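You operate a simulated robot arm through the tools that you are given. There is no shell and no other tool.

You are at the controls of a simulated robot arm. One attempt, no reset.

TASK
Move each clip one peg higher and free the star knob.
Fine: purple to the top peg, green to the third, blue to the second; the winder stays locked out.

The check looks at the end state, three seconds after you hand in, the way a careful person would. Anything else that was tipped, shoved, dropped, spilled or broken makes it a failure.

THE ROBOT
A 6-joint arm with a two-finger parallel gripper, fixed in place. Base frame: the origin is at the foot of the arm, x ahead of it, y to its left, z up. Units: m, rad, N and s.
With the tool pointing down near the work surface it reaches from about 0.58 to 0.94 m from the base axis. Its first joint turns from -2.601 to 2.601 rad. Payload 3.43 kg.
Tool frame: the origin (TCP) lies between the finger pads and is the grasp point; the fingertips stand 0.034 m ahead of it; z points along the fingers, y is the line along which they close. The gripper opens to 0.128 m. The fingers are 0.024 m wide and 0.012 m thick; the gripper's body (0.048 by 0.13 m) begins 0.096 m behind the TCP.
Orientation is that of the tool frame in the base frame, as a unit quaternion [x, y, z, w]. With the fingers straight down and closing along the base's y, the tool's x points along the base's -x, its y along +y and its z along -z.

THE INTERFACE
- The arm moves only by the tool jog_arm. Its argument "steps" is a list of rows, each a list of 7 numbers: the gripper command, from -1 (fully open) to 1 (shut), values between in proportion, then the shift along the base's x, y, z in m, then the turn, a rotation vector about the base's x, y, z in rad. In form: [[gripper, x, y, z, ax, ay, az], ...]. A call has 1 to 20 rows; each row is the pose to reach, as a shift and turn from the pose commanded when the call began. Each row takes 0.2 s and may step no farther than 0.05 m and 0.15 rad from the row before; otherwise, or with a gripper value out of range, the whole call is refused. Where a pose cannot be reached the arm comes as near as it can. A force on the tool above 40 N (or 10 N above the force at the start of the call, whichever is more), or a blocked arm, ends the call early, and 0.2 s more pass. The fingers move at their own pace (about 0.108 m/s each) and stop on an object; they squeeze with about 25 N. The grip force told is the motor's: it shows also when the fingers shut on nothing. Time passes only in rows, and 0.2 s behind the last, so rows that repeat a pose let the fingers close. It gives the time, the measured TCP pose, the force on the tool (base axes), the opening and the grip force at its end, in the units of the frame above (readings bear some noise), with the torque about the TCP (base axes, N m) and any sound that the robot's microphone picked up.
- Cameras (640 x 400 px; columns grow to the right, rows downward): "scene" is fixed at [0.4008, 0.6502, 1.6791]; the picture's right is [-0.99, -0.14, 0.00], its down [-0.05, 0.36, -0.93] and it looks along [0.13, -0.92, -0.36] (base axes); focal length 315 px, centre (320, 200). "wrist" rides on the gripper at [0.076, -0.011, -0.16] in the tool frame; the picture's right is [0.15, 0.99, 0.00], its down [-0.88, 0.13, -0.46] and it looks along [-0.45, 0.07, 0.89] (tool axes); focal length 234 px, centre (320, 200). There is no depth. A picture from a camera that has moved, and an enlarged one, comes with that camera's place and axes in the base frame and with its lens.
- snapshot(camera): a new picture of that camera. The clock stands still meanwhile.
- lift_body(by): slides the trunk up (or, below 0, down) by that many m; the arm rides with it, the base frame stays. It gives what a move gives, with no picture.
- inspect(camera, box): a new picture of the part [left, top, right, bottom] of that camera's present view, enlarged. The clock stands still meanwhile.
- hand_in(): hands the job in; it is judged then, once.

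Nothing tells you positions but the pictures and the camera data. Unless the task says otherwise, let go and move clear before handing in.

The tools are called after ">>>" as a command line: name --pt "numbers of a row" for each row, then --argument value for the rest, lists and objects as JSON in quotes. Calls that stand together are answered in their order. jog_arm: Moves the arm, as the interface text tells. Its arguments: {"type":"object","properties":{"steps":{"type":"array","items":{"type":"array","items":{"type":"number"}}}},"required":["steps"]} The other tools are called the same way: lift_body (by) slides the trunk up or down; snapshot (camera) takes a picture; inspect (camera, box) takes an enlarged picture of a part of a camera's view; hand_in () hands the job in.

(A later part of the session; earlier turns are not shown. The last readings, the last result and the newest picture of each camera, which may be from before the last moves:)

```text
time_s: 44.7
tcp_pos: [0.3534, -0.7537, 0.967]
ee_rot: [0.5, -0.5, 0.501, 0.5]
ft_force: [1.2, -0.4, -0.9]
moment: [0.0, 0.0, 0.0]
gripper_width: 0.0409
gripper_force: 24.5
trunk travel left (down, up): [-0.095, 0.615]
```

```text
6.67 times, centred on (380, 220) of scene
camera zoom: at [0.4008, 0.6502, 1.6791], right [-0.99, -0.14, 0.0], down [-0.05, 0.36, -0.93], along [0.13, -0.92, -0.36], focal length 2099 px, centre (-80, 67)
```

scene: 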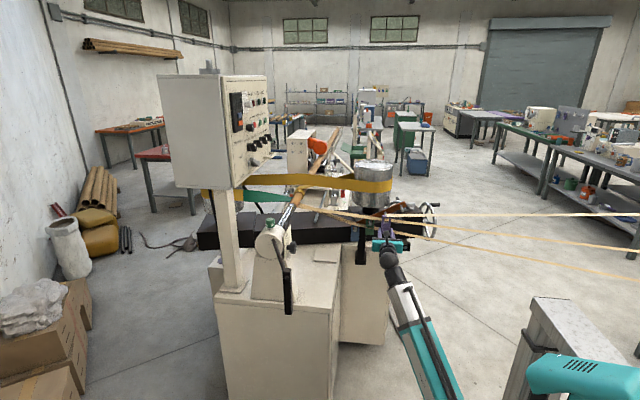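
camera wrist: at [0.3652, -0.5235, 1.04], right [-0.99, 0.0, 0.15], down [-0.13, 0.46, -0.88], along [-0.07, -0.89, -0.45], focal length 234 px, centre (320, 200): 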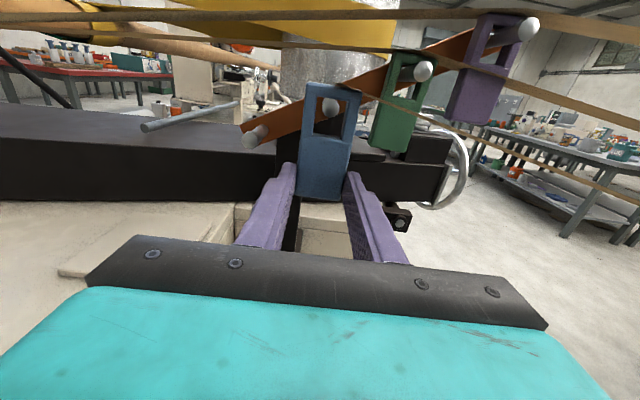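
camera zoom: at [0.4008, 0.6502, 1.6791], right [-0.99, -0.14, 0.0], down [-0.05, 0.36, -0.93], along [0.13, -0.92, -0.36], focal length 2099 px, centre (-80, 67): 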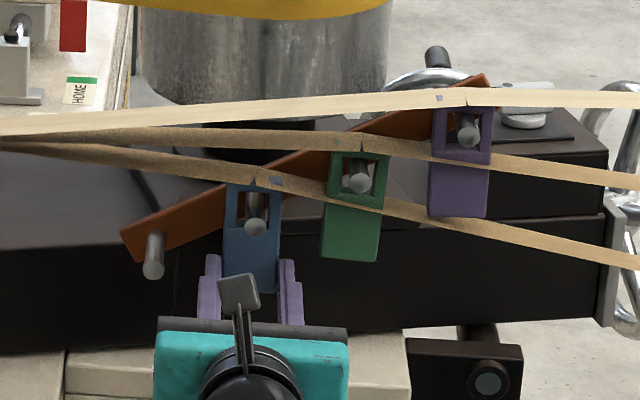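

Blue is through. Lowering 6.5 mm to hang, then release.

>>> jog_arm --pt "1 0.0007 0 -0.003 0 0 0" --pt "1 0.0007 0 -0.0055 0 0 0" --pt "1 0.0007 0 -0.0065 0 0 0" --pt "1 0.0007 0 -0.0065 0 0 0"

>>> inspect --camera "wrist" --box '[280, 70, 380, 220]'

```text
time_s: 45.7
tcp_pos: [0.3539, -0.7524, 0.9623]
ee_rot: [0.501, -0.5, 0.5, 0.499]
ft_force: [0.9, -0.8, -0.5]
moment: [0.01, 0.02, 0.02]
gripper_width: 0.0412
gripper_force: 24.8
trunk travel left (down, up): [-0.095, 0.615]
```

```text
2.67 times, centred on (330, 145) of wrist
camera zoom: at [0.3649, -0.5925, 1.0382], right [-0.99, 0.0, 0.15], down [-0.13, 0.46, -0.88], along [-0.07, -0.89, -0.45], focal length 624 px, centre (293, 347)
```

zoom: 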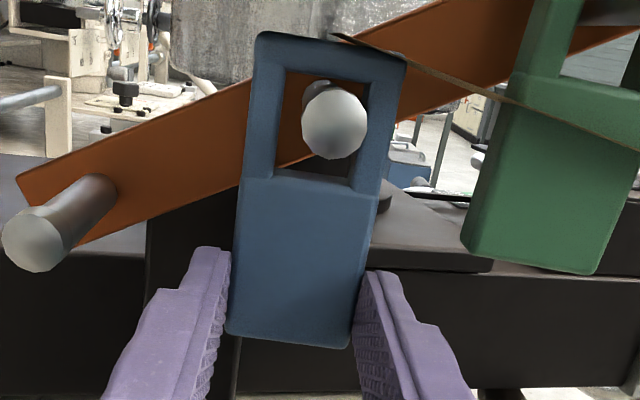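

>>> jog_arm --pt "1 0 0 -0.0015 0 0 0" --pt "1 0 0 -0.0025 0 0 0" --pt "1 0 0 -0.0025 0 0 0"

>>> inspect --camera "wrist" --box '[280, 70, 380, 220]'

```text
time_s: 46.5
tcp_pos: [0.3537, -0.7527, 0.9607]
ee_rot: [0.499, -0.501, 0.499, 0.501]
ft_force: [-0.5, 0.3, -0.6]
moment: [0.04, -0.02, 0.01]
gripper_width: 0.041
gripper_force: 24.7
trunk travel left (down, up): [-0.095, 0.615]
```

```text
2.67 times, centred on (330, 145) of wrist
camera zoom: at [0.3644, -0.593, 1.0362], right [-0.99, 0.0, 0.15], down [-0.13, 0.46, -0.88], along [-0.07, -0.89, -0.45], focal length 624 px, centre (293, 347)
```

zoom: 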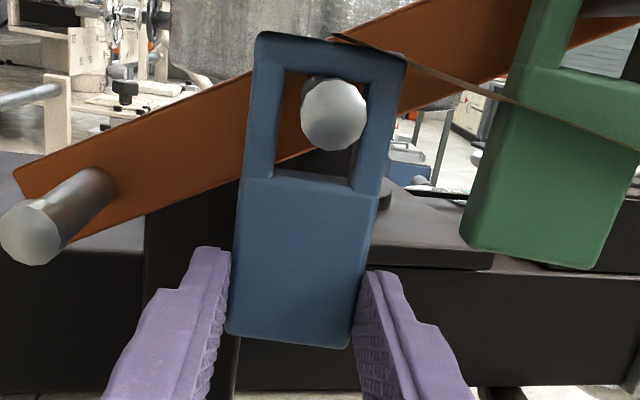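

Essentially seated, matching the purple clip's hanging view. Opening to release.

>>> jog_arm --pt "1 0 0 -0.0008 0 0 0" --pt "0.3 0 0 -0.0008 0 0 0" --pt "0.1 0 0 -0.0008 0 0 0" --pt "0.04 0 0 -0.0008 0 0 0" --pt "0.04 0 0 -0.0008 0 0 0"

>>> inspect --camera "wrist" --box '[240, 70, 420, 220]'

>>> inspect --camera "scene" --box '[345, 190, 425, 240]'

```text
time_s: 47.7
tcp_pos: [0.3536, -0.7521, 0.9594]
ee_rot: [-0.499, 0.501, -0.499, -0.501]
ft_force: [0.4, -0.4, 0.3]
moment: [-0.01, 0.01, 0.0]
gripper_width: 0.0614
gripper_force: 0.1
trunk travel left (down, up): [-0.095, 0.615]
```

```text
2.67 times, centred on (330, 145) of wrist
camera zoom: at [0.3642, -0.5926, 1.0352], right [-0.99, 0.0, 0.15], down [-0.13, 0.46, -0.88], along [-0.07, -0.89, -0.45], focal length 624 px, centre (293, 347)
```

zoom: 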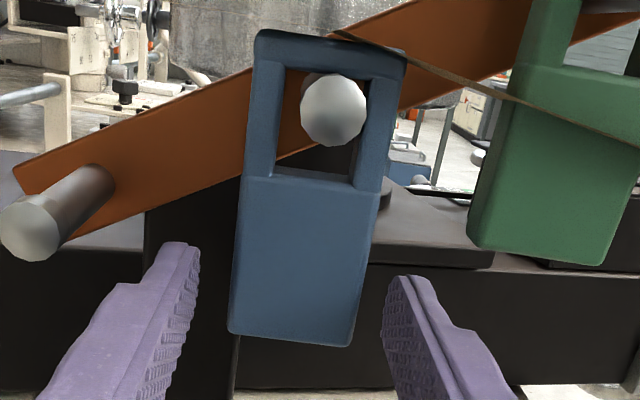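

```text
8.00 times, centred on (385, 215) of scene
camera zoom: at [0.4008, 0.6502, 1.6791], right [-0.99, -0.14, 0.0], down [-0.05, 0.36, -0.93], along [0.13, -0.92, -0.36], focal length 2518 px, centre (-200, 80)
```

zoom: 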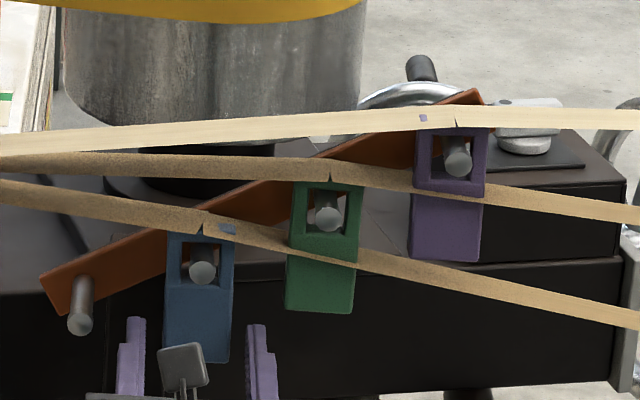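

All three clips now hang one peg higher, each with its strip over it. I'll back off and raise the gripper, then turn it toward +x to look at the star knob.

>>> jog_arm --pt "0.04 0 0.04 0 0 0 0" --pt "0.04 0 0.08 0 0 0 0" --pt "-0.3 0 0.12 0.03 0 0 0" --pt "-0.3 0 0.15 0.07 0 0 0" --pt "-0.3 0 0.16 0.11 0 0 0" --pt "-0.3 0 0.17 0.15 0 0 0"

>>> snapshot --camera "scene"

>>> inspect --camera "scene" --box '[335, 185, 425, 245]'

```text
time_s: 49.1
tcp_pos: [0.3539, -0.5813, 1.1107]
ee_rot: [-0.5, 0.5, -0.499, -0.5]
ft_force: [0.1, -1.0, 0.1]
moment: [-0.03, 0.04, 0.01]
gripper_width: 0.0834
gripper_force: 0.0
trunk travel left (down, up): [-0.095, 0.615]
```

```text
taken
```

scene: 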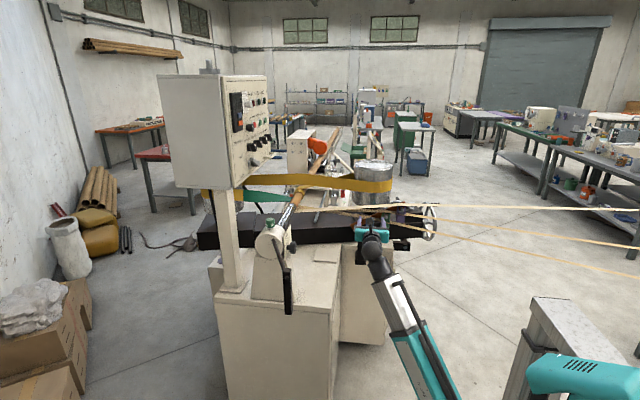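

```text
6.67 times, centred on (380, 215) of scene
camera zoom: at [0.4008, 0.6502, 1.6791], right [-0.99, -0.14, 0.0], down [-0.05, 0.36, -0.93], along [0.13, -0.92, -0.36], focal length 2099 px, centre (-80, 100)
```

zoom: 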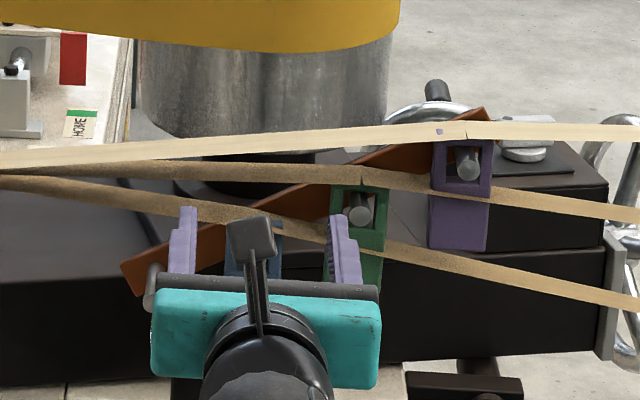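

>>> jog_arm --pt "-0.3 0 0.02 0.01 0 0 0.14" --pt "-0.3 0 0.04 0.02 0 0 0.28" --pt "-0.3 0 0.06 0.03 0 0 0.42" --pt "-0.3 0 0.08 0.03 0 0 0.56" --pt "-0.3 0 0.1 0.03 0 0 0.7" --pt "-0.3 0 0.12 0.03 0 0 0.84"

>>> snapshot --camera "wrist"

>>> snapshot --camera "scene"

```text
time_s: 50.5
tcp_pos: [0.4916, -0.4589, 1.0606]
ee_rot: [0.63, -0.312, 0.659, 0.265]
ft_force: [0.3, -0.3, -0.8]
moment: [0.01, -0.02, 0.02]
gripper_width: 0.0833
gripper_force: 0.1
out of reach, approached as far as the arm can: row 1, 2, 3, 4, 5, 6
trunk travel left (down, up): [-0.095, 0.615]
```

```text
taken
camera wrist: at [0.3872, -0.337, 1.1336], right [-0.75, -0.66, 0.07], down [-0.34, 0.29, -0.89], along [0.57, -0.69, -0.45], focal length 234 px, centre (320, 200)
```

wrist: 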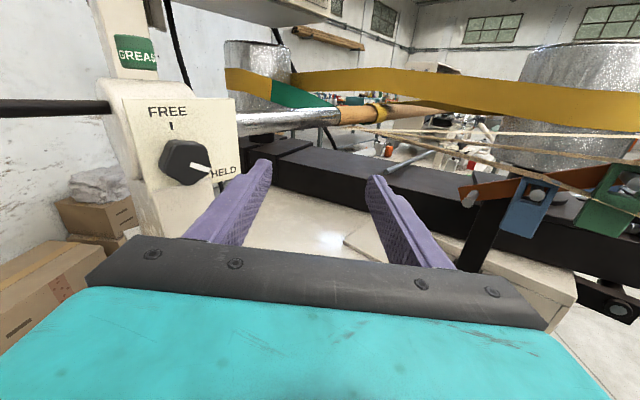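

```text
taken
```

scene: 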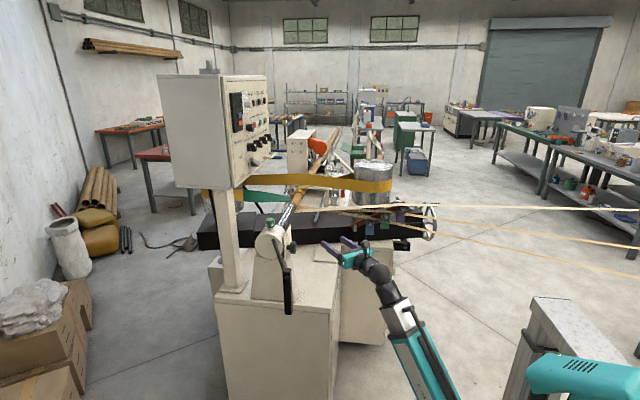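

The plate shows "FREE |" above and "HELD" to the right; the knob's white pointer is at HELD. So the knob must be turned counter-clockwise (seen from -x) up to FREE. I'll zoom in to measure.

>>> inspect --camera "wrist" --box '[90, 20, 270, 230]'

>>> inspect --camera "wrist" --box '[130, 90, 250, 200]'

>>> inspect --camera "scene" --box '[250, 210, 420, 310]'

```text
1.90 times, centred on (180, 125) of wrist
camera zoom: at [0.3872, -0.337, 1.1336], right [-0.75, -0.66, 0.07], down [-0.34, 0.29, -0.89], along [0.57, -0.69, -0.45], focal length 446 px, centre (587, 343)
```

zoom: 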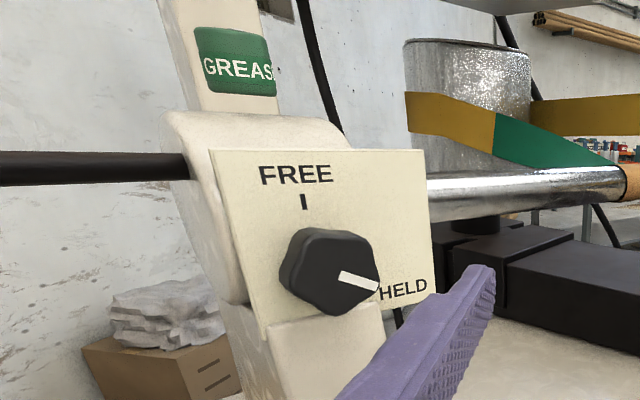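

```text
3.64 times, centred on (190, 145) of wrist
camera zoom: at [0.3872, -0.337, 1.1336], right [-0.75, -0.66, 0.07], down [-0.34, 0.29, -0.89], along [0.57, -0.69, -0.45], focal length 852 px, centre (793, 400)
```

zoom: 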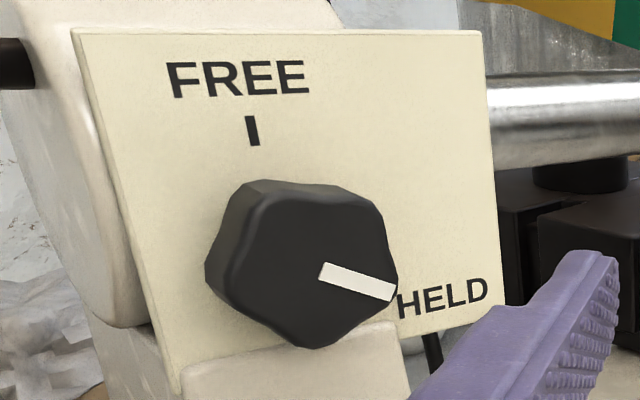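

```text
3.76 times, centred on (335, 260) of scene
camera zoom: at [0.4008, 0.6502, 1.6791], right [-0.99, -0.14, 0.0], down [-0.05, 0.36, -0.93], along [0.13, -0.92, -0.36], focal length 1185 px, centre (264, -26)
```

zoom: 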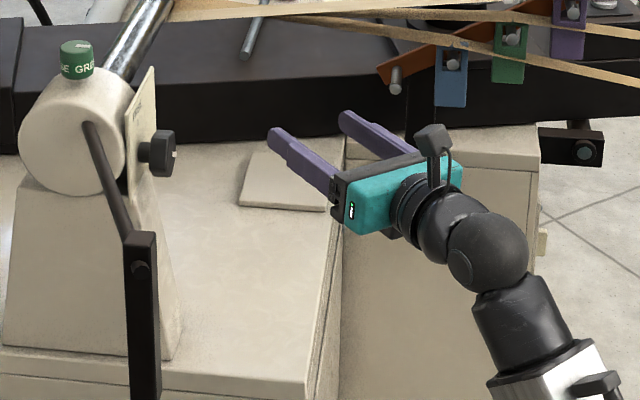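

Geometry so far: knob face centre near (0.648, -0.425, 1.049), axis along x, plate at about x=0.69; pointer sits roughly 120° clockwise of FREE. I'll settle the arm with a null move and then finish turning the tool to point along +x, staying back from the knob.

>>> jog_arm --pt "-0.3 0 0 0 0 0 0"

```text
time_s: 50.9
tcp_pos: [0.4902, -0.4608, 1.0594]
ee_rot: [0.63, -0.313, 0.659, 0.266]
ft_force: [0.6, -0.2, 0.1]
moment: [0.03, 0.0, 0.01]
gripper_width: 0.0834
gripper_force: 0.1
trunk travel left (down, up): [-0.095, 0.615]
```

>>> jog_arm --pt "-0.3 0.006 0.005 -0.002 -0.0114 0.007 0.1407" --pt "-0.3 0.012 0.01 -0.004 -0.0228 0.0141 0.2813" --pt "-0.3 0.018 0.015 -0.006 -0.0342 0.0211 0.422" --pt "-0.3 0.024 0.02 -0.008 -0.0456 0.0281 0.5626" --pt "-0.3 0.03 0.025 -0.01 -0.057 0.0352 0.7033" --pt "-0.3 0.036 0.03 -0.01 -0.0684 0.0422 0.8439" --pt "-0.3 0.036 0.03 -0.01 -0.0684 0.0422 0.8439"

>>> snapshot --camera "wrist"

>>> inspect --camera "wrist" --box '[240, 90, 400, 220]'

>>> inspect --camera "scene" --box '[250, 205, 410, 305]'

```text
time_s: 52.5
tcp_pos: [0.6052, -0.3051, 1.0561]
ee_rot: [0.666, -0.22, 0.702, 0.122]
ft_force: [-0.3, 0.4, 0.0]
moment: [-0.02, 0.04, -0.01]
gripper_width: 0.083
gripper_force: 0.1
out of reach, approached as far as the arm can: row 1, 2, 3, 4, 5, 6, 7
trunk travel left (down, up): [-0.095, 0.615]
```

```text
taken
camera wrist: at [0.4628, -0.2296, 1.1296], right [-0.47, -0.88, 0.0], down [-0.39, 0.21, -0.9], along [0.79, -0.42, -0.44], focal length 234 px, centre (320, 200)
```

wrist: 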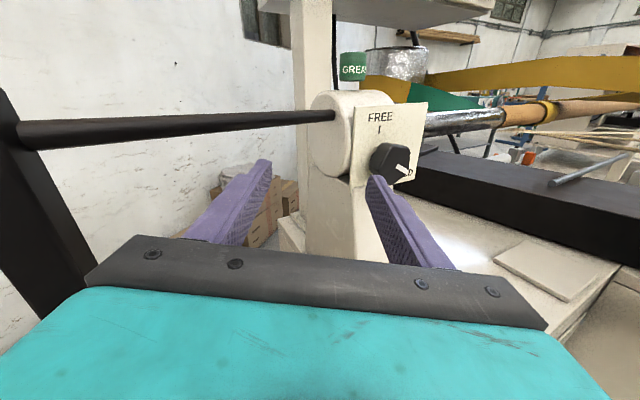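

```text
3.08 times, centred on (320, 155) of wrist
camera zoom: at [0.4628, -0.2296, 1.1296], right [-0.47, -0.88, 0.0], down [-0.39, 0.21, -0.9], along [0.79, -0.42, -0.44], focal length 720 px, centre (320, 338)
```

zoom: 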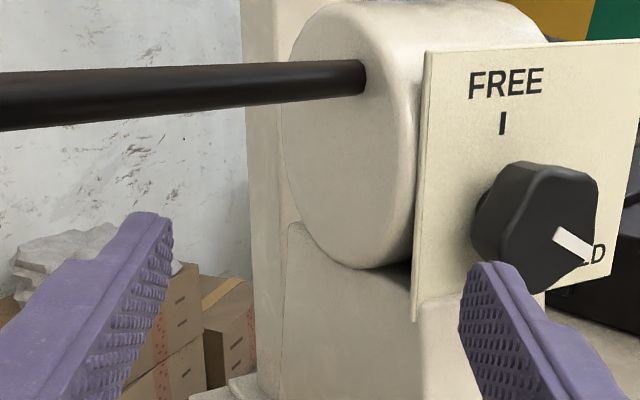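

```text
4.00 times, centred on (330, 255) of scene
camera zoom: at [0.4008, 0.6502, 1.6791], right [-0.99, -0.14, 0.0], down [-0.05, 0.36, -0.93], along [0.13, -0.92, -0.36], focal length 1259 px, centre (280, -20)
```

zoom: 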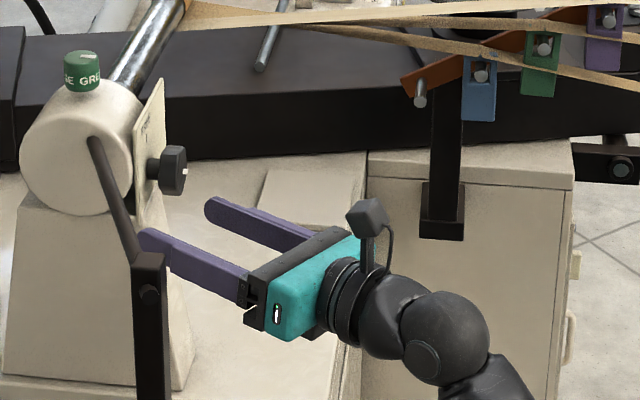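

The arm hit a limit again before reaching the +x heading (it stopped at about -28° yaw, clear of the crank handle, no force). I suspect the wrist roll joint is at its end, since I rolled it earlier; I'll roll back the other way a bit while withdrawing and see whether the limit goes away.

>>> jog_arm --pt "-0.3 -0.015 0.005 0 0.1 -0.053 0.002" --pt "-0.3 -0.03 0.01 0 0.2 -0.107 0.004" --pt "-0.3 -0.045 0.015 0 0.3 -0.16 0.005" --pt "-0.3 -0.06 0.02 0 0.4 -0.213 0.007"

```text
time_s: 53.5
tcp_pos: [0.5734, -0.3025, 1.0249]
ee_rot: [0.599, -0.365, 0.711, -0.041]
ft_force: [-1.2, -0.6, -0.6]
moment: [0.04, -0.03, 0.02]
gripper_width: 0.0829
gripper_force: 0.0
out of reach, approached as far as the arm can: row 1, 2, 3, 4
trunk travel left (down, up): [-0.095, 0.615]
```

That move was limited only by how close the wrist came to the base (the arm has a steepness limit), while the roll itself was fine. I'll first shift the TCP outward and toward -y where there's reach, then continue the yaw toward +x.

>>> jog_arm --pt "-0.3 -0.01 -0.04 0.0 0 0 0" --pt "-0.3 -0.02 -0.08 0.0 0 0 0" --pt "-0.3 -0.035 -0.12 0.0 0 0 0" --pt "-0.3 -0.045 -0.15 0.0 0 0 0"

>>> snapshot --camera "wrist"

>>> inspect --camera "scene" --box '[250, 205, 410, 305]'

```text
time_s: 54.5
tcp_pos: [0.529, -0.4551, 1.0259]
ee_rot: [0.6, -0.365, 0.711, -0.039]
ft_force: [0.9, 0.5, -0.6]
moment: [0.02, 0.01, -0.02]
gripper_width: 0.0832
gripper_force: 0.0
trunk travel left (down, up): [-0.095, 0.615]
```

```text
taken
camera wrist: at [0.3707, -0.41, 1.0922], right [-0.42, -0.8, -0.44], down [-0.21, 0.55, -0.81], along [0.88, -0.25, -0.4], focal length 234 px, centre (320, 200)
```

wrist: 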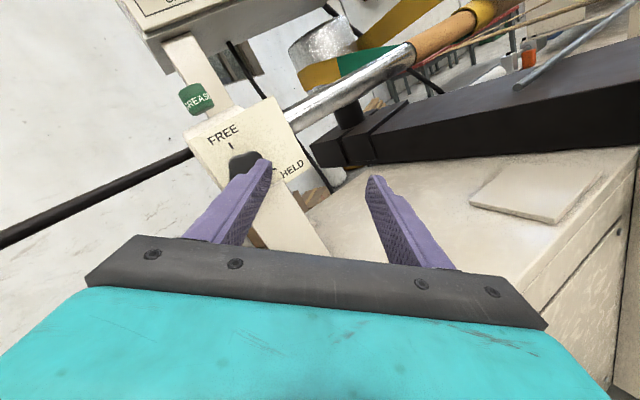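

```text
4.00 times, centred on (330, 255) of scene
camera zoom: at [0.4008, 0.6502, 1.6791], right [-0.99, -0.14, 0.0], down [-0.05, 0.36, -0.93], along [0.13, -0.92, -0.36], focal length 1259 px, centre (280, -20)
```

zoom: 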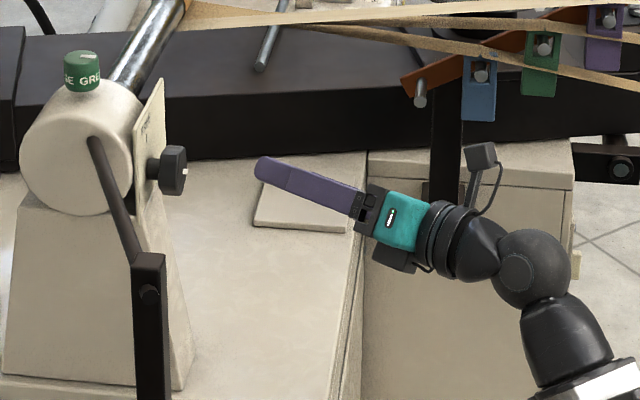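

No limit hit this time. Now the remaining 28° of yaw, keeping the tip at a standoff from the knob.

>>> jog_arm --pt "-0.3 0 0.005 0.004 0 0.0042 0.1224" --pt "-0.3 0 0.01 0.008 0 0.0084 0.2448" --pt "-0.3 0 0.018 0.012 0 0.0125 0.3673" --pt "-0.3 0 0.025 0.016 0 0.0167 0.4897" --pt "-0.3 0 0.025 0.016 0 0.0167 0.4897"

>>> snapshot --camera "wrist"

>>> inspect --camera "scene" --box '[250, 205, 410, 305]'

```text
time_s: 55.7
tcp_pos: [0.5513, -0.3625, 1.0832]
ee_rot: [0.672, -0.278, 0.652, -0.216]
ft_force: [0.2, -0.2, 0.2]
moment: [0.03, -0.01, 0.03]
gripper_width: 0.0834
gripper_force: 0.0
out of reach, approached as far as the arm can: row 1, 2, 3, 4, 5
trunk travel left (down, up): [-0.095, 0.615]
```

```text
taken
camera wrist: at [0.3919, -0.3923, 1.1581], right [-0.09, -0.84, -0.54], down [-0.46, 0.51, -0.72], along [0.88, 0.18, -0.43], focal length 234 px, centre (320, 200)
```

wrist: 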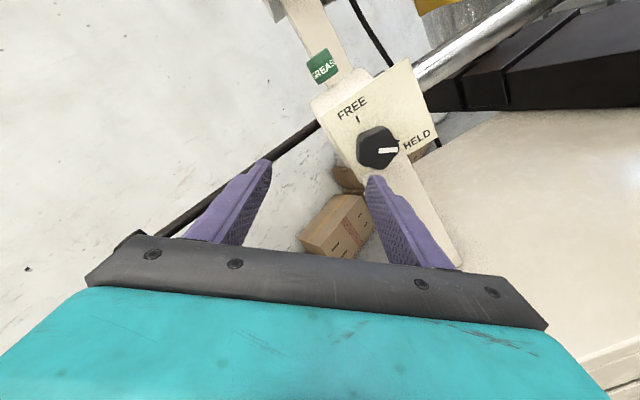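

```text
4.00 times, centred on (330, 255) of scene
camera zoom: at [0.4008, 0.6502, 1.6791], right [-0.99, -0.14, 0.0], down [-0.05, 0.36, -0.93], along [0.13, -0.92, -0.36], focal length 1259 px, centre (280, -20)
```

zoom: 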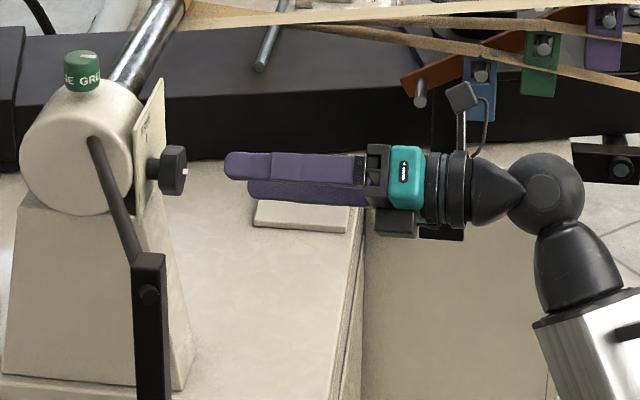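

The heading is now nearly +x, but the position was traded off. I'll ask for the position shift on its own from here.

>>> jog_arm --pt "-0.3 0 -0.02 -0.01 0 0 0" --pt "-0.3 0 -0.04 -0.02 0 0 0" --pt "-0.3 0 -0.06 -0.03 0 0 0"

```text
time_s: 56.5
tcp_pos: [0.5539, -0.3956, 1.0712]
ee_rot: [0.668, -0.3, 0.646, -0.216]
ft_force: [0.7, 0.1, -0.2]
moment: [0.05, 0.01, -0.07]
gripper_width: 0.0833
gripper_force: 0.0
out of reach, approached as far as the arm can: row 1, 2, 3
trunk travel left (down, up): [-0.095, 0.615]
```

Likely the tool-roll joint is near its stop; more roll in the positive direction should free it. I'll roll another 0.6 rad about the tool axis and watch for the limit flags.

>>> jog_arm --pt "-0.3 0 0 0 0.149 -0.0149 -0.0109" --pt "-0.3 0 0 0 0.298 -0.0297 -0.0217" --pt "-0.3 0 0 0 0.447 -0.0446 -0.0326" --pt "-0.3 0 0 0 0.596 -0.0594 -0.0434"

>>> jog_arm --pt "-0.3 -0.01 -0.015 -0.01 0 0 0.03" --pt "-0.3 -0.02 -0.03 -0.02 0 0 0.06"

```text
time_s: 57.5
tcp_pos: [0.5546, -0.3943, 1.0737]
ee_rot: [0.553, -0.467, 0.564, -0.396]
ft_force: [-0.3, 0.4, -1.0]
moment: [0.01, -0.04, -0.02]
gripper_width: 0.0833
gripper_force: 0.1
trunk travel left (down, up): [-0.095, 0.615]
```

```text
time_s: 58.1
tcp_pos: [0.5339, -0.4248, 1.0505]
ee_rot: [0.567, -0.449, 0.553, -0.414]
ft_force: [0.4, -0.1, 0.3]
moment: [-0.02, 0.01, -0.03]
gripper_width: 0.0831
gripper_force: 0.0
trunk travel left (down, up): [-0.095, 0.615]
```

Confirmed: it was the roll joint, and now it moves freely. The camera is on the -y side; I'll look at the knob from here.

>>> snapshot --camera "wrist"

>>> inspect --camera "wrist" --box '[250, 80, 410, 220]'

>>> inspect --camera "scene" --box '[250, 205, 410, 305]'

```text
taken
camera wrist: at [0.373, -0.4903, 1.0894], right [-0.05, -0.39, -0.92], down [-0.45, 0.83, -0.33], along [0.89, 0.39, -0.22], focal length 234 px, centre (320, 200)
```

wrist: 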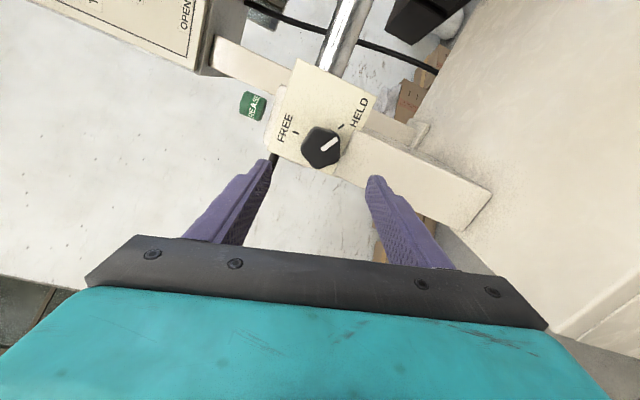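

```text
2.86 times, centred on (330, 150) of wrist
camera zoom: at [0.373, -0.4903, 1.0894], right [-0.05, -0.39, -0.92], down [-0.45, 0.83, -0.33], along [0.89, 0.39, -0.22], focal length 669 px, centre (291, 343)
```

zoom: 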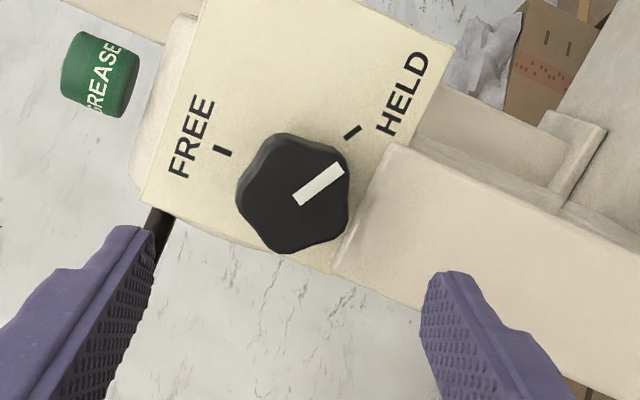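

```text
4.00 times, centred on (330, 255) of scene
camera zoom: at [0.4008, 0.6502, 1.6791], right [-0.99, -0.14, 0.0], down [-0.05, 0.36, -0.93], along [0.13, -0.92, -0.36], focal length 1259 px, centre (280, -20)
```

zoom: 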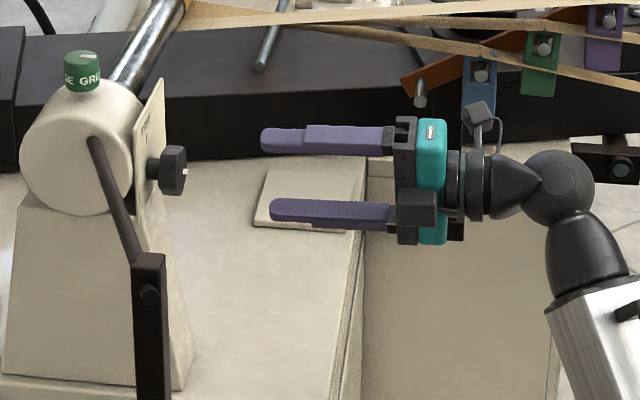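

The knob has five lobes, with the pointer on one of them. Triangulating: axis at y≈-0.431, z≈1.045, knob face x≈0.652, plate x≈0.687; HELD and FREE ticks are 120° apart. I'll straighten the tool exactly onto +x and centre it, then roll to a start angle that leaves 120° of travel.

>>> jog_arm --pt "-0.3 0 -0.006 -0.0055 0 -0.046 0.027" --pt "-0.3 0 -0.006 -0.0055 0 -0.046 0.027"

>>> jog_arm --pt "-0.3 0 0 0 0.1463 0 0" --pt "-0.3 0 0 0 0.2926 0 0" --pt "-0.3 0 0 0 0.4389 0 0" --pt "-0.3 0 0 0 0.5852 0 0" --pt "-0.3 0 0 0 0.7315 0 0" --pt "-0.3 0 0 0 0.8778 0 0"

```text
time_s: 58.7
tcp_pos: [0.5329, -0.4308, 1.047]
ee_rot: [0.56, -0.432, 0.561, -0.431]
ft_force: [1.0, -0.8, 0.1]
moment: [-0.04, -0.01, 0.02]
gripper_width: 0.0831
gripper_force: 0.1
trunk travel left (down, up): [-0.095, 0.615]
```

```text
time_s: 60.1
tcp_pos: [0.5349, -0.4297, 1.0452]
ee_rot: [-0.324, 0.63, -0.322, 0.629]
ft_force: [1.2, 0.1, 0.7]
moment: [0.01, -0.02, -0.01]
gripper_width: 0.0831
gripper_force: 0.1
trunk travel left (down, up): [-0.095, 0.615]
```

>>> jog_arm --pt "-0.3 0 0 0 0.1463 0 0" --pt "-0.3 0 0 0 0.2926 0 0" --pt "-0.3 0 0 0 0.4389 0 0" --pt "-0.3 0 0 0 0.5852 0 0" --pt "-0.3 0 0 0 0.7315 0 0" --pt "-0.3 0 0 0 0.8778 0 0"

>>> snapshot --camera "wrist"

>>> inspect --camera "wrist" --box '[240, 80, 400, 220]'

>>> inspect --camera "scene" --box '[250, 205, 410, 305]'

```text
time_s: 61.5
tcp_pos: [0.5343, -0.4305, 1.0471]
ee_rot: [-0.026, 0.707, -0.025, 0.706]
ft_force: [1.5, 0.0, 0.9]
moment: [0.02, -0.02, 0.0]
gripper_width: 0.0829
gripper_force: 0.1
trunk travel left (down, up): [-0.095, 0.615]
```

```text
taken
camera wrist: at [0.3739, -0.448, 0.9728], right [0.0, 0.98, -0.22], down [-0.45, 0.19, 0.87], along [0.89, 0.1, 0.44], focal length 234 px, centre (320, 200)
```

wrist: 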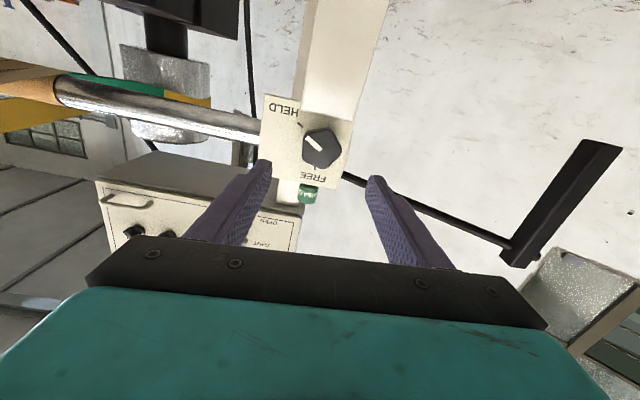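

```text
2.86 times, centred on (320, 150) of wrist
camera zoom: at [0.3739, -0.448, 0.9728], right [0.0, 0.98, -0.22], down [-0.45, 0.19, 0.87], along [0.89, 0.1, 0.44], focal length 669 px, centre (320, 343)
```

zoom: 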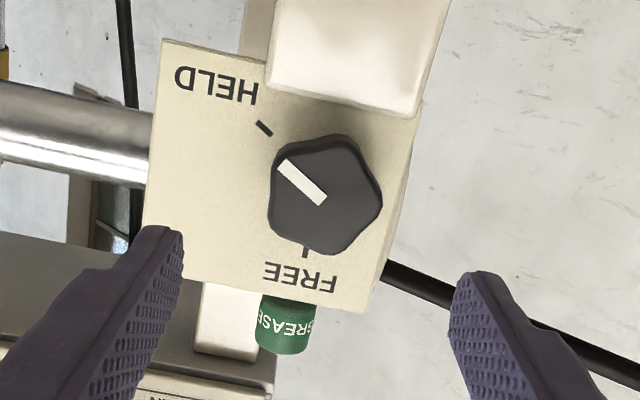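

```text
4.00 times, centred on (330, 255) of scene
camera zoom: at [0.4008, 0.6502, 1.6791], right [-0.99, -0.14, 0.0], down [-0.05, 0.36, -0.93], along [0.13, -0.92, -0.36], focal length 1259 px, centre (280, -20)
```

zoom: 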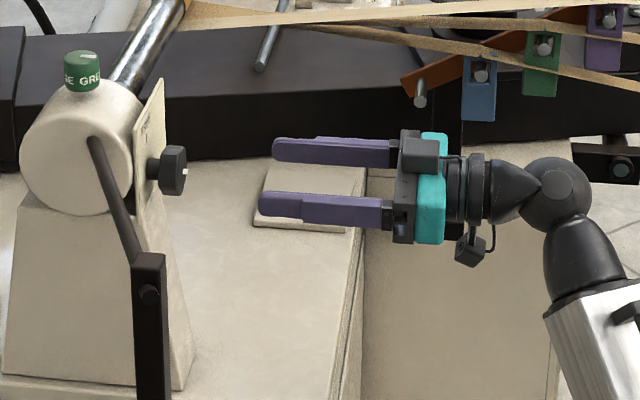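

Everything is aligned (axis y≈-0.431, z≈1.0445 from this view too), with the fingers straddling a lobe and the opposite hollow. I'll advance along +x in small steps to put the pads over the knob.

>>> jog_arm --pt "-0.3 0.03 0 -0.001 0 0 0" --pt "-0.3 0.06 0 -0.001 0 0 0" --pt "-0.3 0.08 0 -0.001 0 0 0"

>>> snapshot --camera "wrist"

>>> inspect --camera "scene" --box '[250, 205, 370, 285]'

```text
time_s: 62.3
tcp_pos: [0.6119, -0.4309, 1.0458]
ee_rot: [-0.026, 0.707, -0.026, 0.706]
ft_force: [-0.2, -0.1, 0.1]
moment: [-0.02, 0.0, 0.0]
gripper_width: 0.0831
gripper_force: 0.1
trunk travel left (down, up): [-0.095, 0.615]
```

```text
taken
camera wrist: at [0.4528, -0.4479, 0.971], right [0.0, 0.98, -0.22], down [-0.45, 0.19, 0.87], along [0.89, 0.1, 0.44], focal length 234 px, centre (320, 200)
```

wrist: 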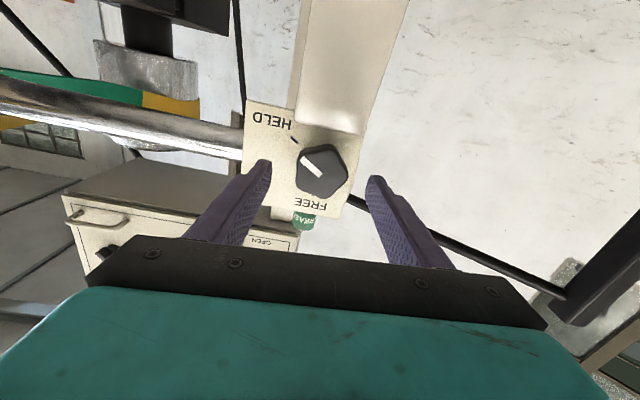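

```text
5.00 times, centred on (310, 245) of scene
camera zoom: at [0.4008, 0.6502, 1.6791], right [-0.99, -0.14, 0.0], down [-0.05, 0.36, -0.93], along [0.13, -0.92, -0.36], focal length 1574 px, centre (370, -25)
```

zoom: 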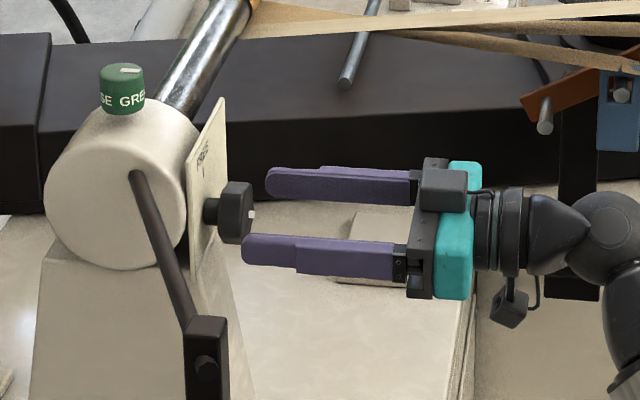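

>>> jog_arm --pt "-0.3 0.012 0 0 0 0 0" --pt "-0.3 0.023 0 0 0 0 0" --pt "-0.3 0.023 0 0 0 0 0"

>>> inspect --camera "wrist" --box '[230, 80, 410, 240]'

>>> inspect --camera "scene" --box '[250, 205, 370, 285]'

```text
time_s: 63.1
tcp_pos: [0.6367, -0.4287, 1.0469]
ee_rot: [-0.027, 0.707, -0.026, 0.706]
ft_force: [0.6, 0.3, 0.2]
moment: [0.0, -0.01, 0.03]
gripper_width: 0.0833
gripper_force: 0.0
trunk travel left (down, up): [-0.095, 0.615]
```

```text
2.50 times, centred on (320, 160) of wrist
camera zoom: at [0.4766, -0.4461, 0.9722], right [0.0, 0.98, -0.22], down [-0.45, 0.19, 0.87], along [0.89, 0.1, 0.44], focal length 585 px, centre (320, 300)
```

zoom: 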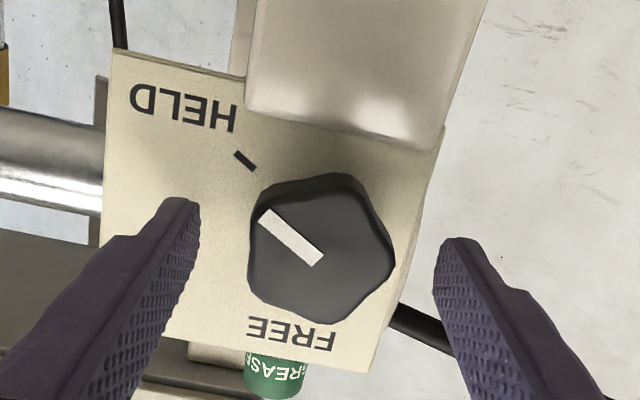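

```text
5.00 times, centred on (310, 245) of scene
camera zoom: at [0.4008, 0.6502, 1.6791], right [-0.99, -0.14, 0.0], down [-0.05, 0.36, -0.93], along [0.13, -0.92, -0.36], focal length 1574 px, centre (370, -25)
```

zoom: 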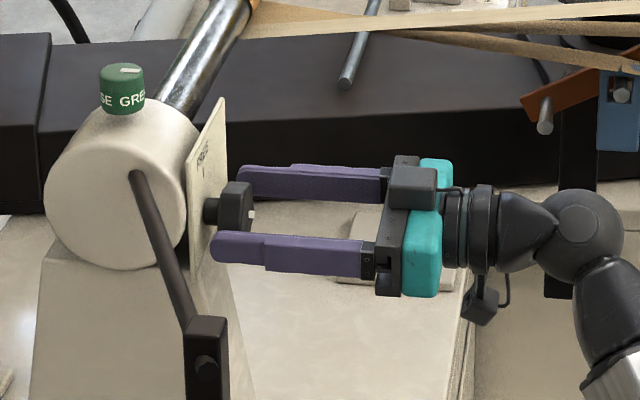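

Pads straddle the knob. Closing gently on it.

>>> jog_arm --pt "0 0 0 0 0 0 0" --pt "0.1 0 0 0 0 0 0" --pt "0.2 0 0 0 0 0 0" --pt "0.3 0 0 0 0 0 0" --pt "0.5 0 0 0 0 0 0" --pt "0.5 0 0 0 0 0 0"

>>> inspect --camera "wrist" --box '[230, 80, 410, 240]'

```text
time_s: 64.5
tcp_pos: [0.6373, -0.429, 1.0468]
ee_rot: [-0.026, 0.707, -0.026, 0.706]
ft_force: [2.4, -6.0, 2.4]
moment: [-0.26, 0.02, -0.42]
gripper_width: 0.0446
gripper_force: 45.0
trunk travel left (down, up): [-0.095, 0.615]
```

```text
2.50 times, centred on (320, 160) of wrist
camera zoom: at [0.4765, -0.4469, 0.9721], right [0.0, 0.98, -0.22], down [-0.45, 0.19, 0.87], along [0.89, 0.1, 0.44], focal length 585 px, centre (320, 300)
```

zoom: 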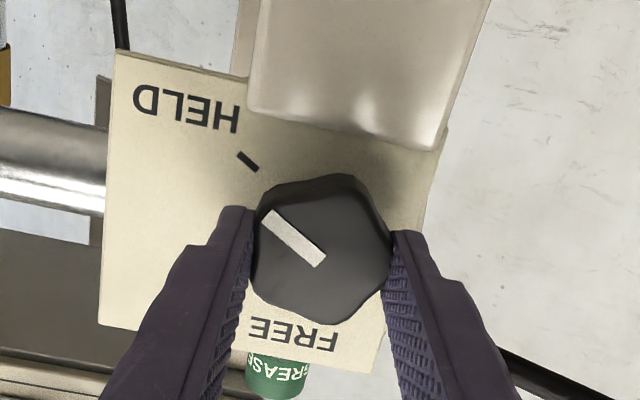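

Gripped (44.6 mm) with a slight 6 N sideways load, so I'll nudge 1.5 mm toward -y and 1 mm down, then start turning counter-clockwise (negative about x) by the first third.

>>> jog_arm --pt "0.5 0 -0.0015 -0.001 0 0 0" --pt "0.5 0 -0.0015 -0.001 -0.1 0 0" --pt "0.5 0 -0.0015 -0.001 -0.2 0 0" --pt "0.5 0 -0.0015 -0.001 -0.3 0 0"

>>> inspect --camera "wrist" --box '[230, 80, 410, 240]'

```text
time_s: 65.5
tcp_pos: [0.6368, -0.4291, 1.0464]
ee_rot: [-0.134, 0.695, -0.13, 0.694]
ft_force: [-5.1, 13.4, -1.1]
moment: [0.04, -0.11, 0.1]
gripper_width: 0.0445
gripper_force: 44.8
trunk travel left (down, up): [-0.095, 0.615]
```

```text
2.50 times, centred on (320, 160) of wrist
camera zoom: at [0.4765, -0.4688, 0.9805], right [-0.01, 0.87, -0.5], down [-0.46, 0.44, 0.77], along [0.89, 0.23, 0.39], focal length 585 px, centre (320, 300)
```

zoom: 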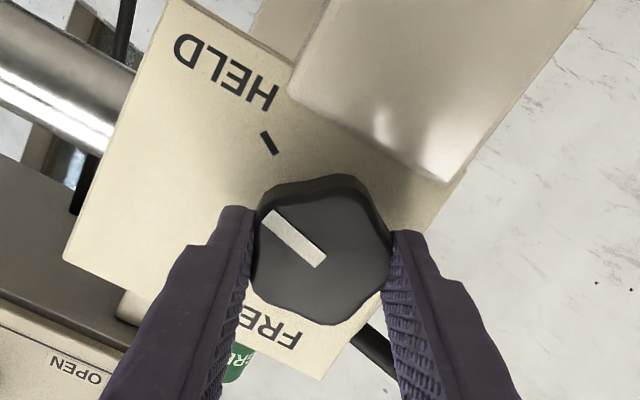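

The knob turns with the gripper. Side force is now +13 N, so I'll move back 1 mm in y and keep turning.

>>> jog_arm --pt "0.5 0 0.001 0 0 0 0" --pt "0.5 0 0.001 0 -0.13 0 0" --pt "0.5 0 0.001 0 -0.26 0 0" --pt "0.5 0 0.001 0 -0.39 0 0" --pt "0.5 0 0.001 0 -0.52 0 0"

>>> inspect --camera "wrist" --box '[230, 80, 410, 240]'

```text
time_s: 66.7
tcp_pos: [0.6379, -0.4289, 1.0458]
ee_rot: [-0.307, 0.638, -0.306, 0.636]
ft_force: [4.9, 14.0, 0.4]
moment: [0.02, 0.05, 0.48]
gripper_width: 0.0445
gripper_force: 45.1
trunk travel left (down, up): [-0.095, 0.615]
```

```text
2.50 times, centred on (320, 160) of wrist
camera zoom: at [0.4766, -0.4957, 1.0079], right [0.0, 0.5, -0.86], down [-0.46, 0.77, 0.45], along [0.89, 0.39, 0.23], focal length 585 px, centre (320, 300)
```

zoom: 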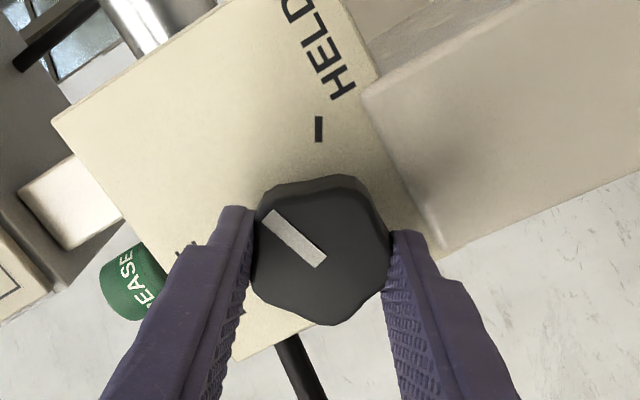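

47° done. Relieving another millimetre in y and continuing.

>>> jog_arm --pt "0.5 0 0.001 0 0 0 0" --pt "0.5 0 0.001 0 -0.13 0 0" --pt "0.5 0 0.001 0 -0.26 0 0" --pt "0.5 0 0.001 0 -0.39 0 0" --pt "0.5 0 0.001 0 -0.52 0 0"

>>> inspect --camera "wrist" --box '[230, 80, 410, 240]'

```text
time_s: 67.9
tcp_pos: [0.6386, -0.4284, 1.0448]
ee_rot: [-0.461, 0.538, -0.46, 0.535]
ft_force: [6.8, 12.8, 0.1]
moment: [0.04, 0.02, -0.75]
gripper_width: 0.0445
gripper_force: 44.7
trunk travel left (down, up): [-0.095, 0.615]
```

```text
2.50 times, centred on (320, 160) of wrist
camera zoom: at [0.4764, -0.5054, 1.0453], right [0.0, 0.01, -1.0], down [-0.45, 0.89, 0.01], along [0.89, 0.45, 0.0], focal length 585 px, centre (320, 300)
```

zoom: 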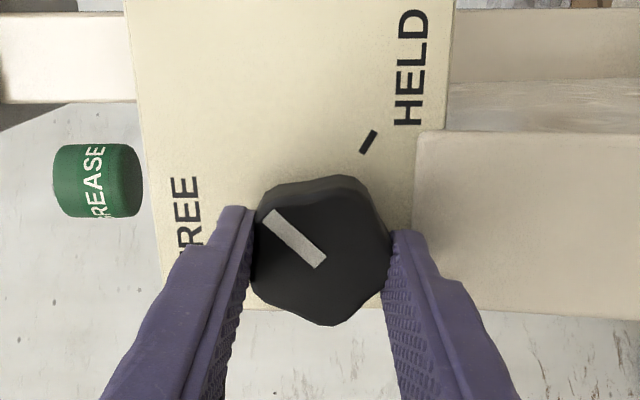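

77° done; forces acceptable. Continuing toward FREE.

>>> jog_arm --pt "0.5 -0.0005 0.001 0 0 0 0" --pt "0.5 -0.0005 0.001 0 -0.13 0 0" --pt "0.5 -0.0005 0.001 0 -0.26 0 0" --pt "0.5 -0.0005 0.001 0 -0.39 0 0" --pt "0.5 -0.0005 0.001 0 -0.52 0 0" --pt "0.5 -0.0005 0.001 0 -0.62 0 0"

>>> inspect --camera "wrist" --box '[230, 80, 410, 240]'

>>> inspect --camera "scene" --box '[250, 205, 370, 285]'

```text
time_s: 69.3
tcp_pos: [0.6365, -0.4289, 1.0441]
ee_rot: [0.602, -0.373, 0.601, -0.37]
ft_force: [9.0, 1.5, -4.1]
moment: [-0.01, -0.6, -0.7]
gripper_width: 0.0446
gripper_force: 45.2
trunk travel left (down, up): [-0.095, 0.615]
```

```text
2.50 times, centred on (320, 160) of wrist
camera zoom: at [0.4764, -0.4914, 1.0891], right [0.0, -0.57, -0.82], down [-0.45, 0.73, -0.51], along [0.89, 0.37, -0.26], focal length 585 px, centre (320, 300)
```

zoom: 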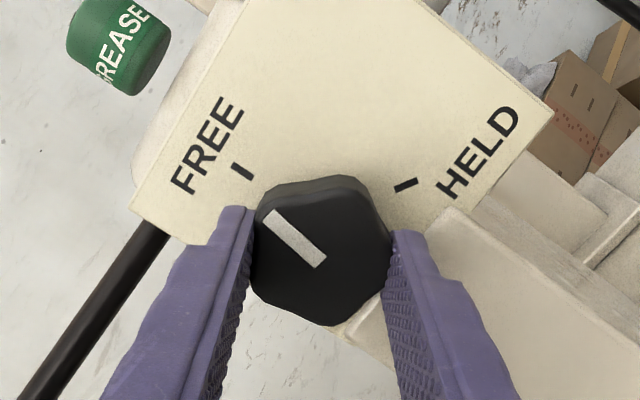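

```text
5.00 times, centred on (310, 245) of scene
camera zoom: at [0.4008, 0.6502, 1.6791], right [-0.99, -0.14, 0.0], down [-0.05, 0.36, -0.93], along [0.13, -0.92, -0.36], focal length 1574 px, centre (370, -25)
```

zoom: 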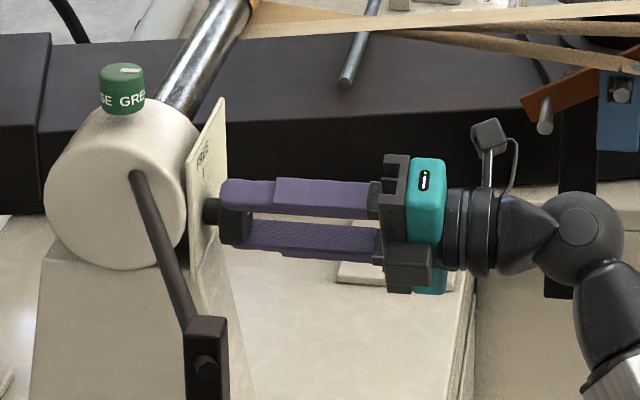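

About 112° done and the pointer is now roughly 8° short of the FREE tick. Finishing the turn.

>>> jog_arm --pt "0.5 0.0007 0 0 -0.04 0 0" --pt "0.5 0.0007 0 0 -0.09 0 0" --pt "0.5 0.0007 0 0 -0.14 0 0" --pt "0.5 0.0007 0 0 -0.14 0 0"

>>> inspect --camera "wrist" --box '[230, 80, 410, 240]'

```text
time_s: 70.3
tcp_pos: [0.6362, -0.4296, 1.0448]
ee_rot: [0.627, -0.329, 0.626, -0.327]
ft_force: [-13.2, 6.8, -18.2]
moment: [0.0, -0.53, -0.52]
gripper_width: 0.0445
gripper_force: 44.7
trunk travel left (down, up): [-0.095, 0.615]
```

```text
2.50 times, centred on (320, 160) of wrist
camera zoom: at [0.4765, -0.4849, 1.0972], right [0.0, -0.68, -0.73], down [-0.46, 0.65, -0.61], along [0.89, 0.33, -0.31], focal length 585 px, centre (320, 300)
```

zoom: 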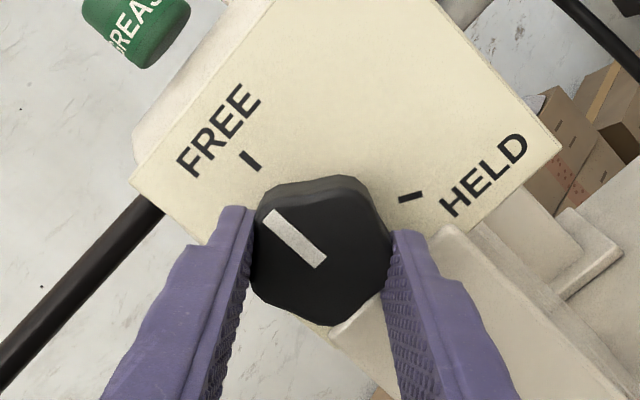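

Pointer is within about 1.5° of FREE. I'll relieve the side load a little, then open the fingers.

>>> jog_arm --pt "0.5 -0.0007 -0.0003 -0.001 0 0 0" --pt "0.5 -0.0007 -0.0003 -0.001 0 0 0"

```text
time_s: 70.9
tcp_pos: [0.6367, -0.429, 1.0446]
ee_rot: [0.626, -0.329, 0.625, -0.329]
ft_force: [-5.4, 6.8, -14.4]
moment: [-0.01, 0.65, -0.05]
gripper_width: 0.0445
gripper_force: 45.1
trunk travel left (down, up): [-0.095, 0.615]
```

>>> jog_arm --pt "0.3 0 0 -0.0008 0 0 0" --pt "0.2 0 0 -0.0008 0 0 0" --pt "0.0 0 0 -0.0008 0 0 0" --pt "-0.2 0 0 -0.0008 0 0 0" --pt "-0.35 0 0 -0.0008 0 0 0" --pt "-0.35 0 0 -0.0008 0 0 0"

>>> inspect --camera "wrist" --box '[230, 80, 410, 240]'

```text
time_s: 72.3
tcp_pos: [0.6367, -0.4287, 1.0433]
ee_rot: [0.625, -0.33, 0.626, -0.328]
ft_force: [0.6, -0.3, 0.5]
moment: [-0.01, 0.0, 0.0]
gripper_width: 0.0864
gripper_force: 0.1
trunk travel left (down, up): [-0.095, 0.615]
```

```text
2.50 times, centred on (320, 160) of wrist
camera zoom: at [0.4755, -0.4847, 1.0963], right [0.0, -0.68, -0.73], down [-0.45, 0.65, -0.61], along [0.89, 0.33, -0.31], focal length 585 px, centre (320, 300)
```

zoom: 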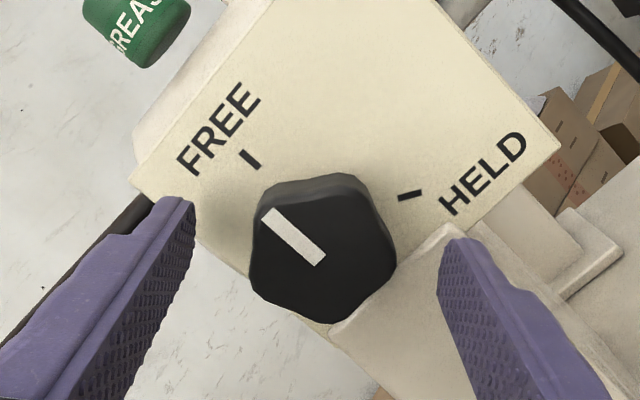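

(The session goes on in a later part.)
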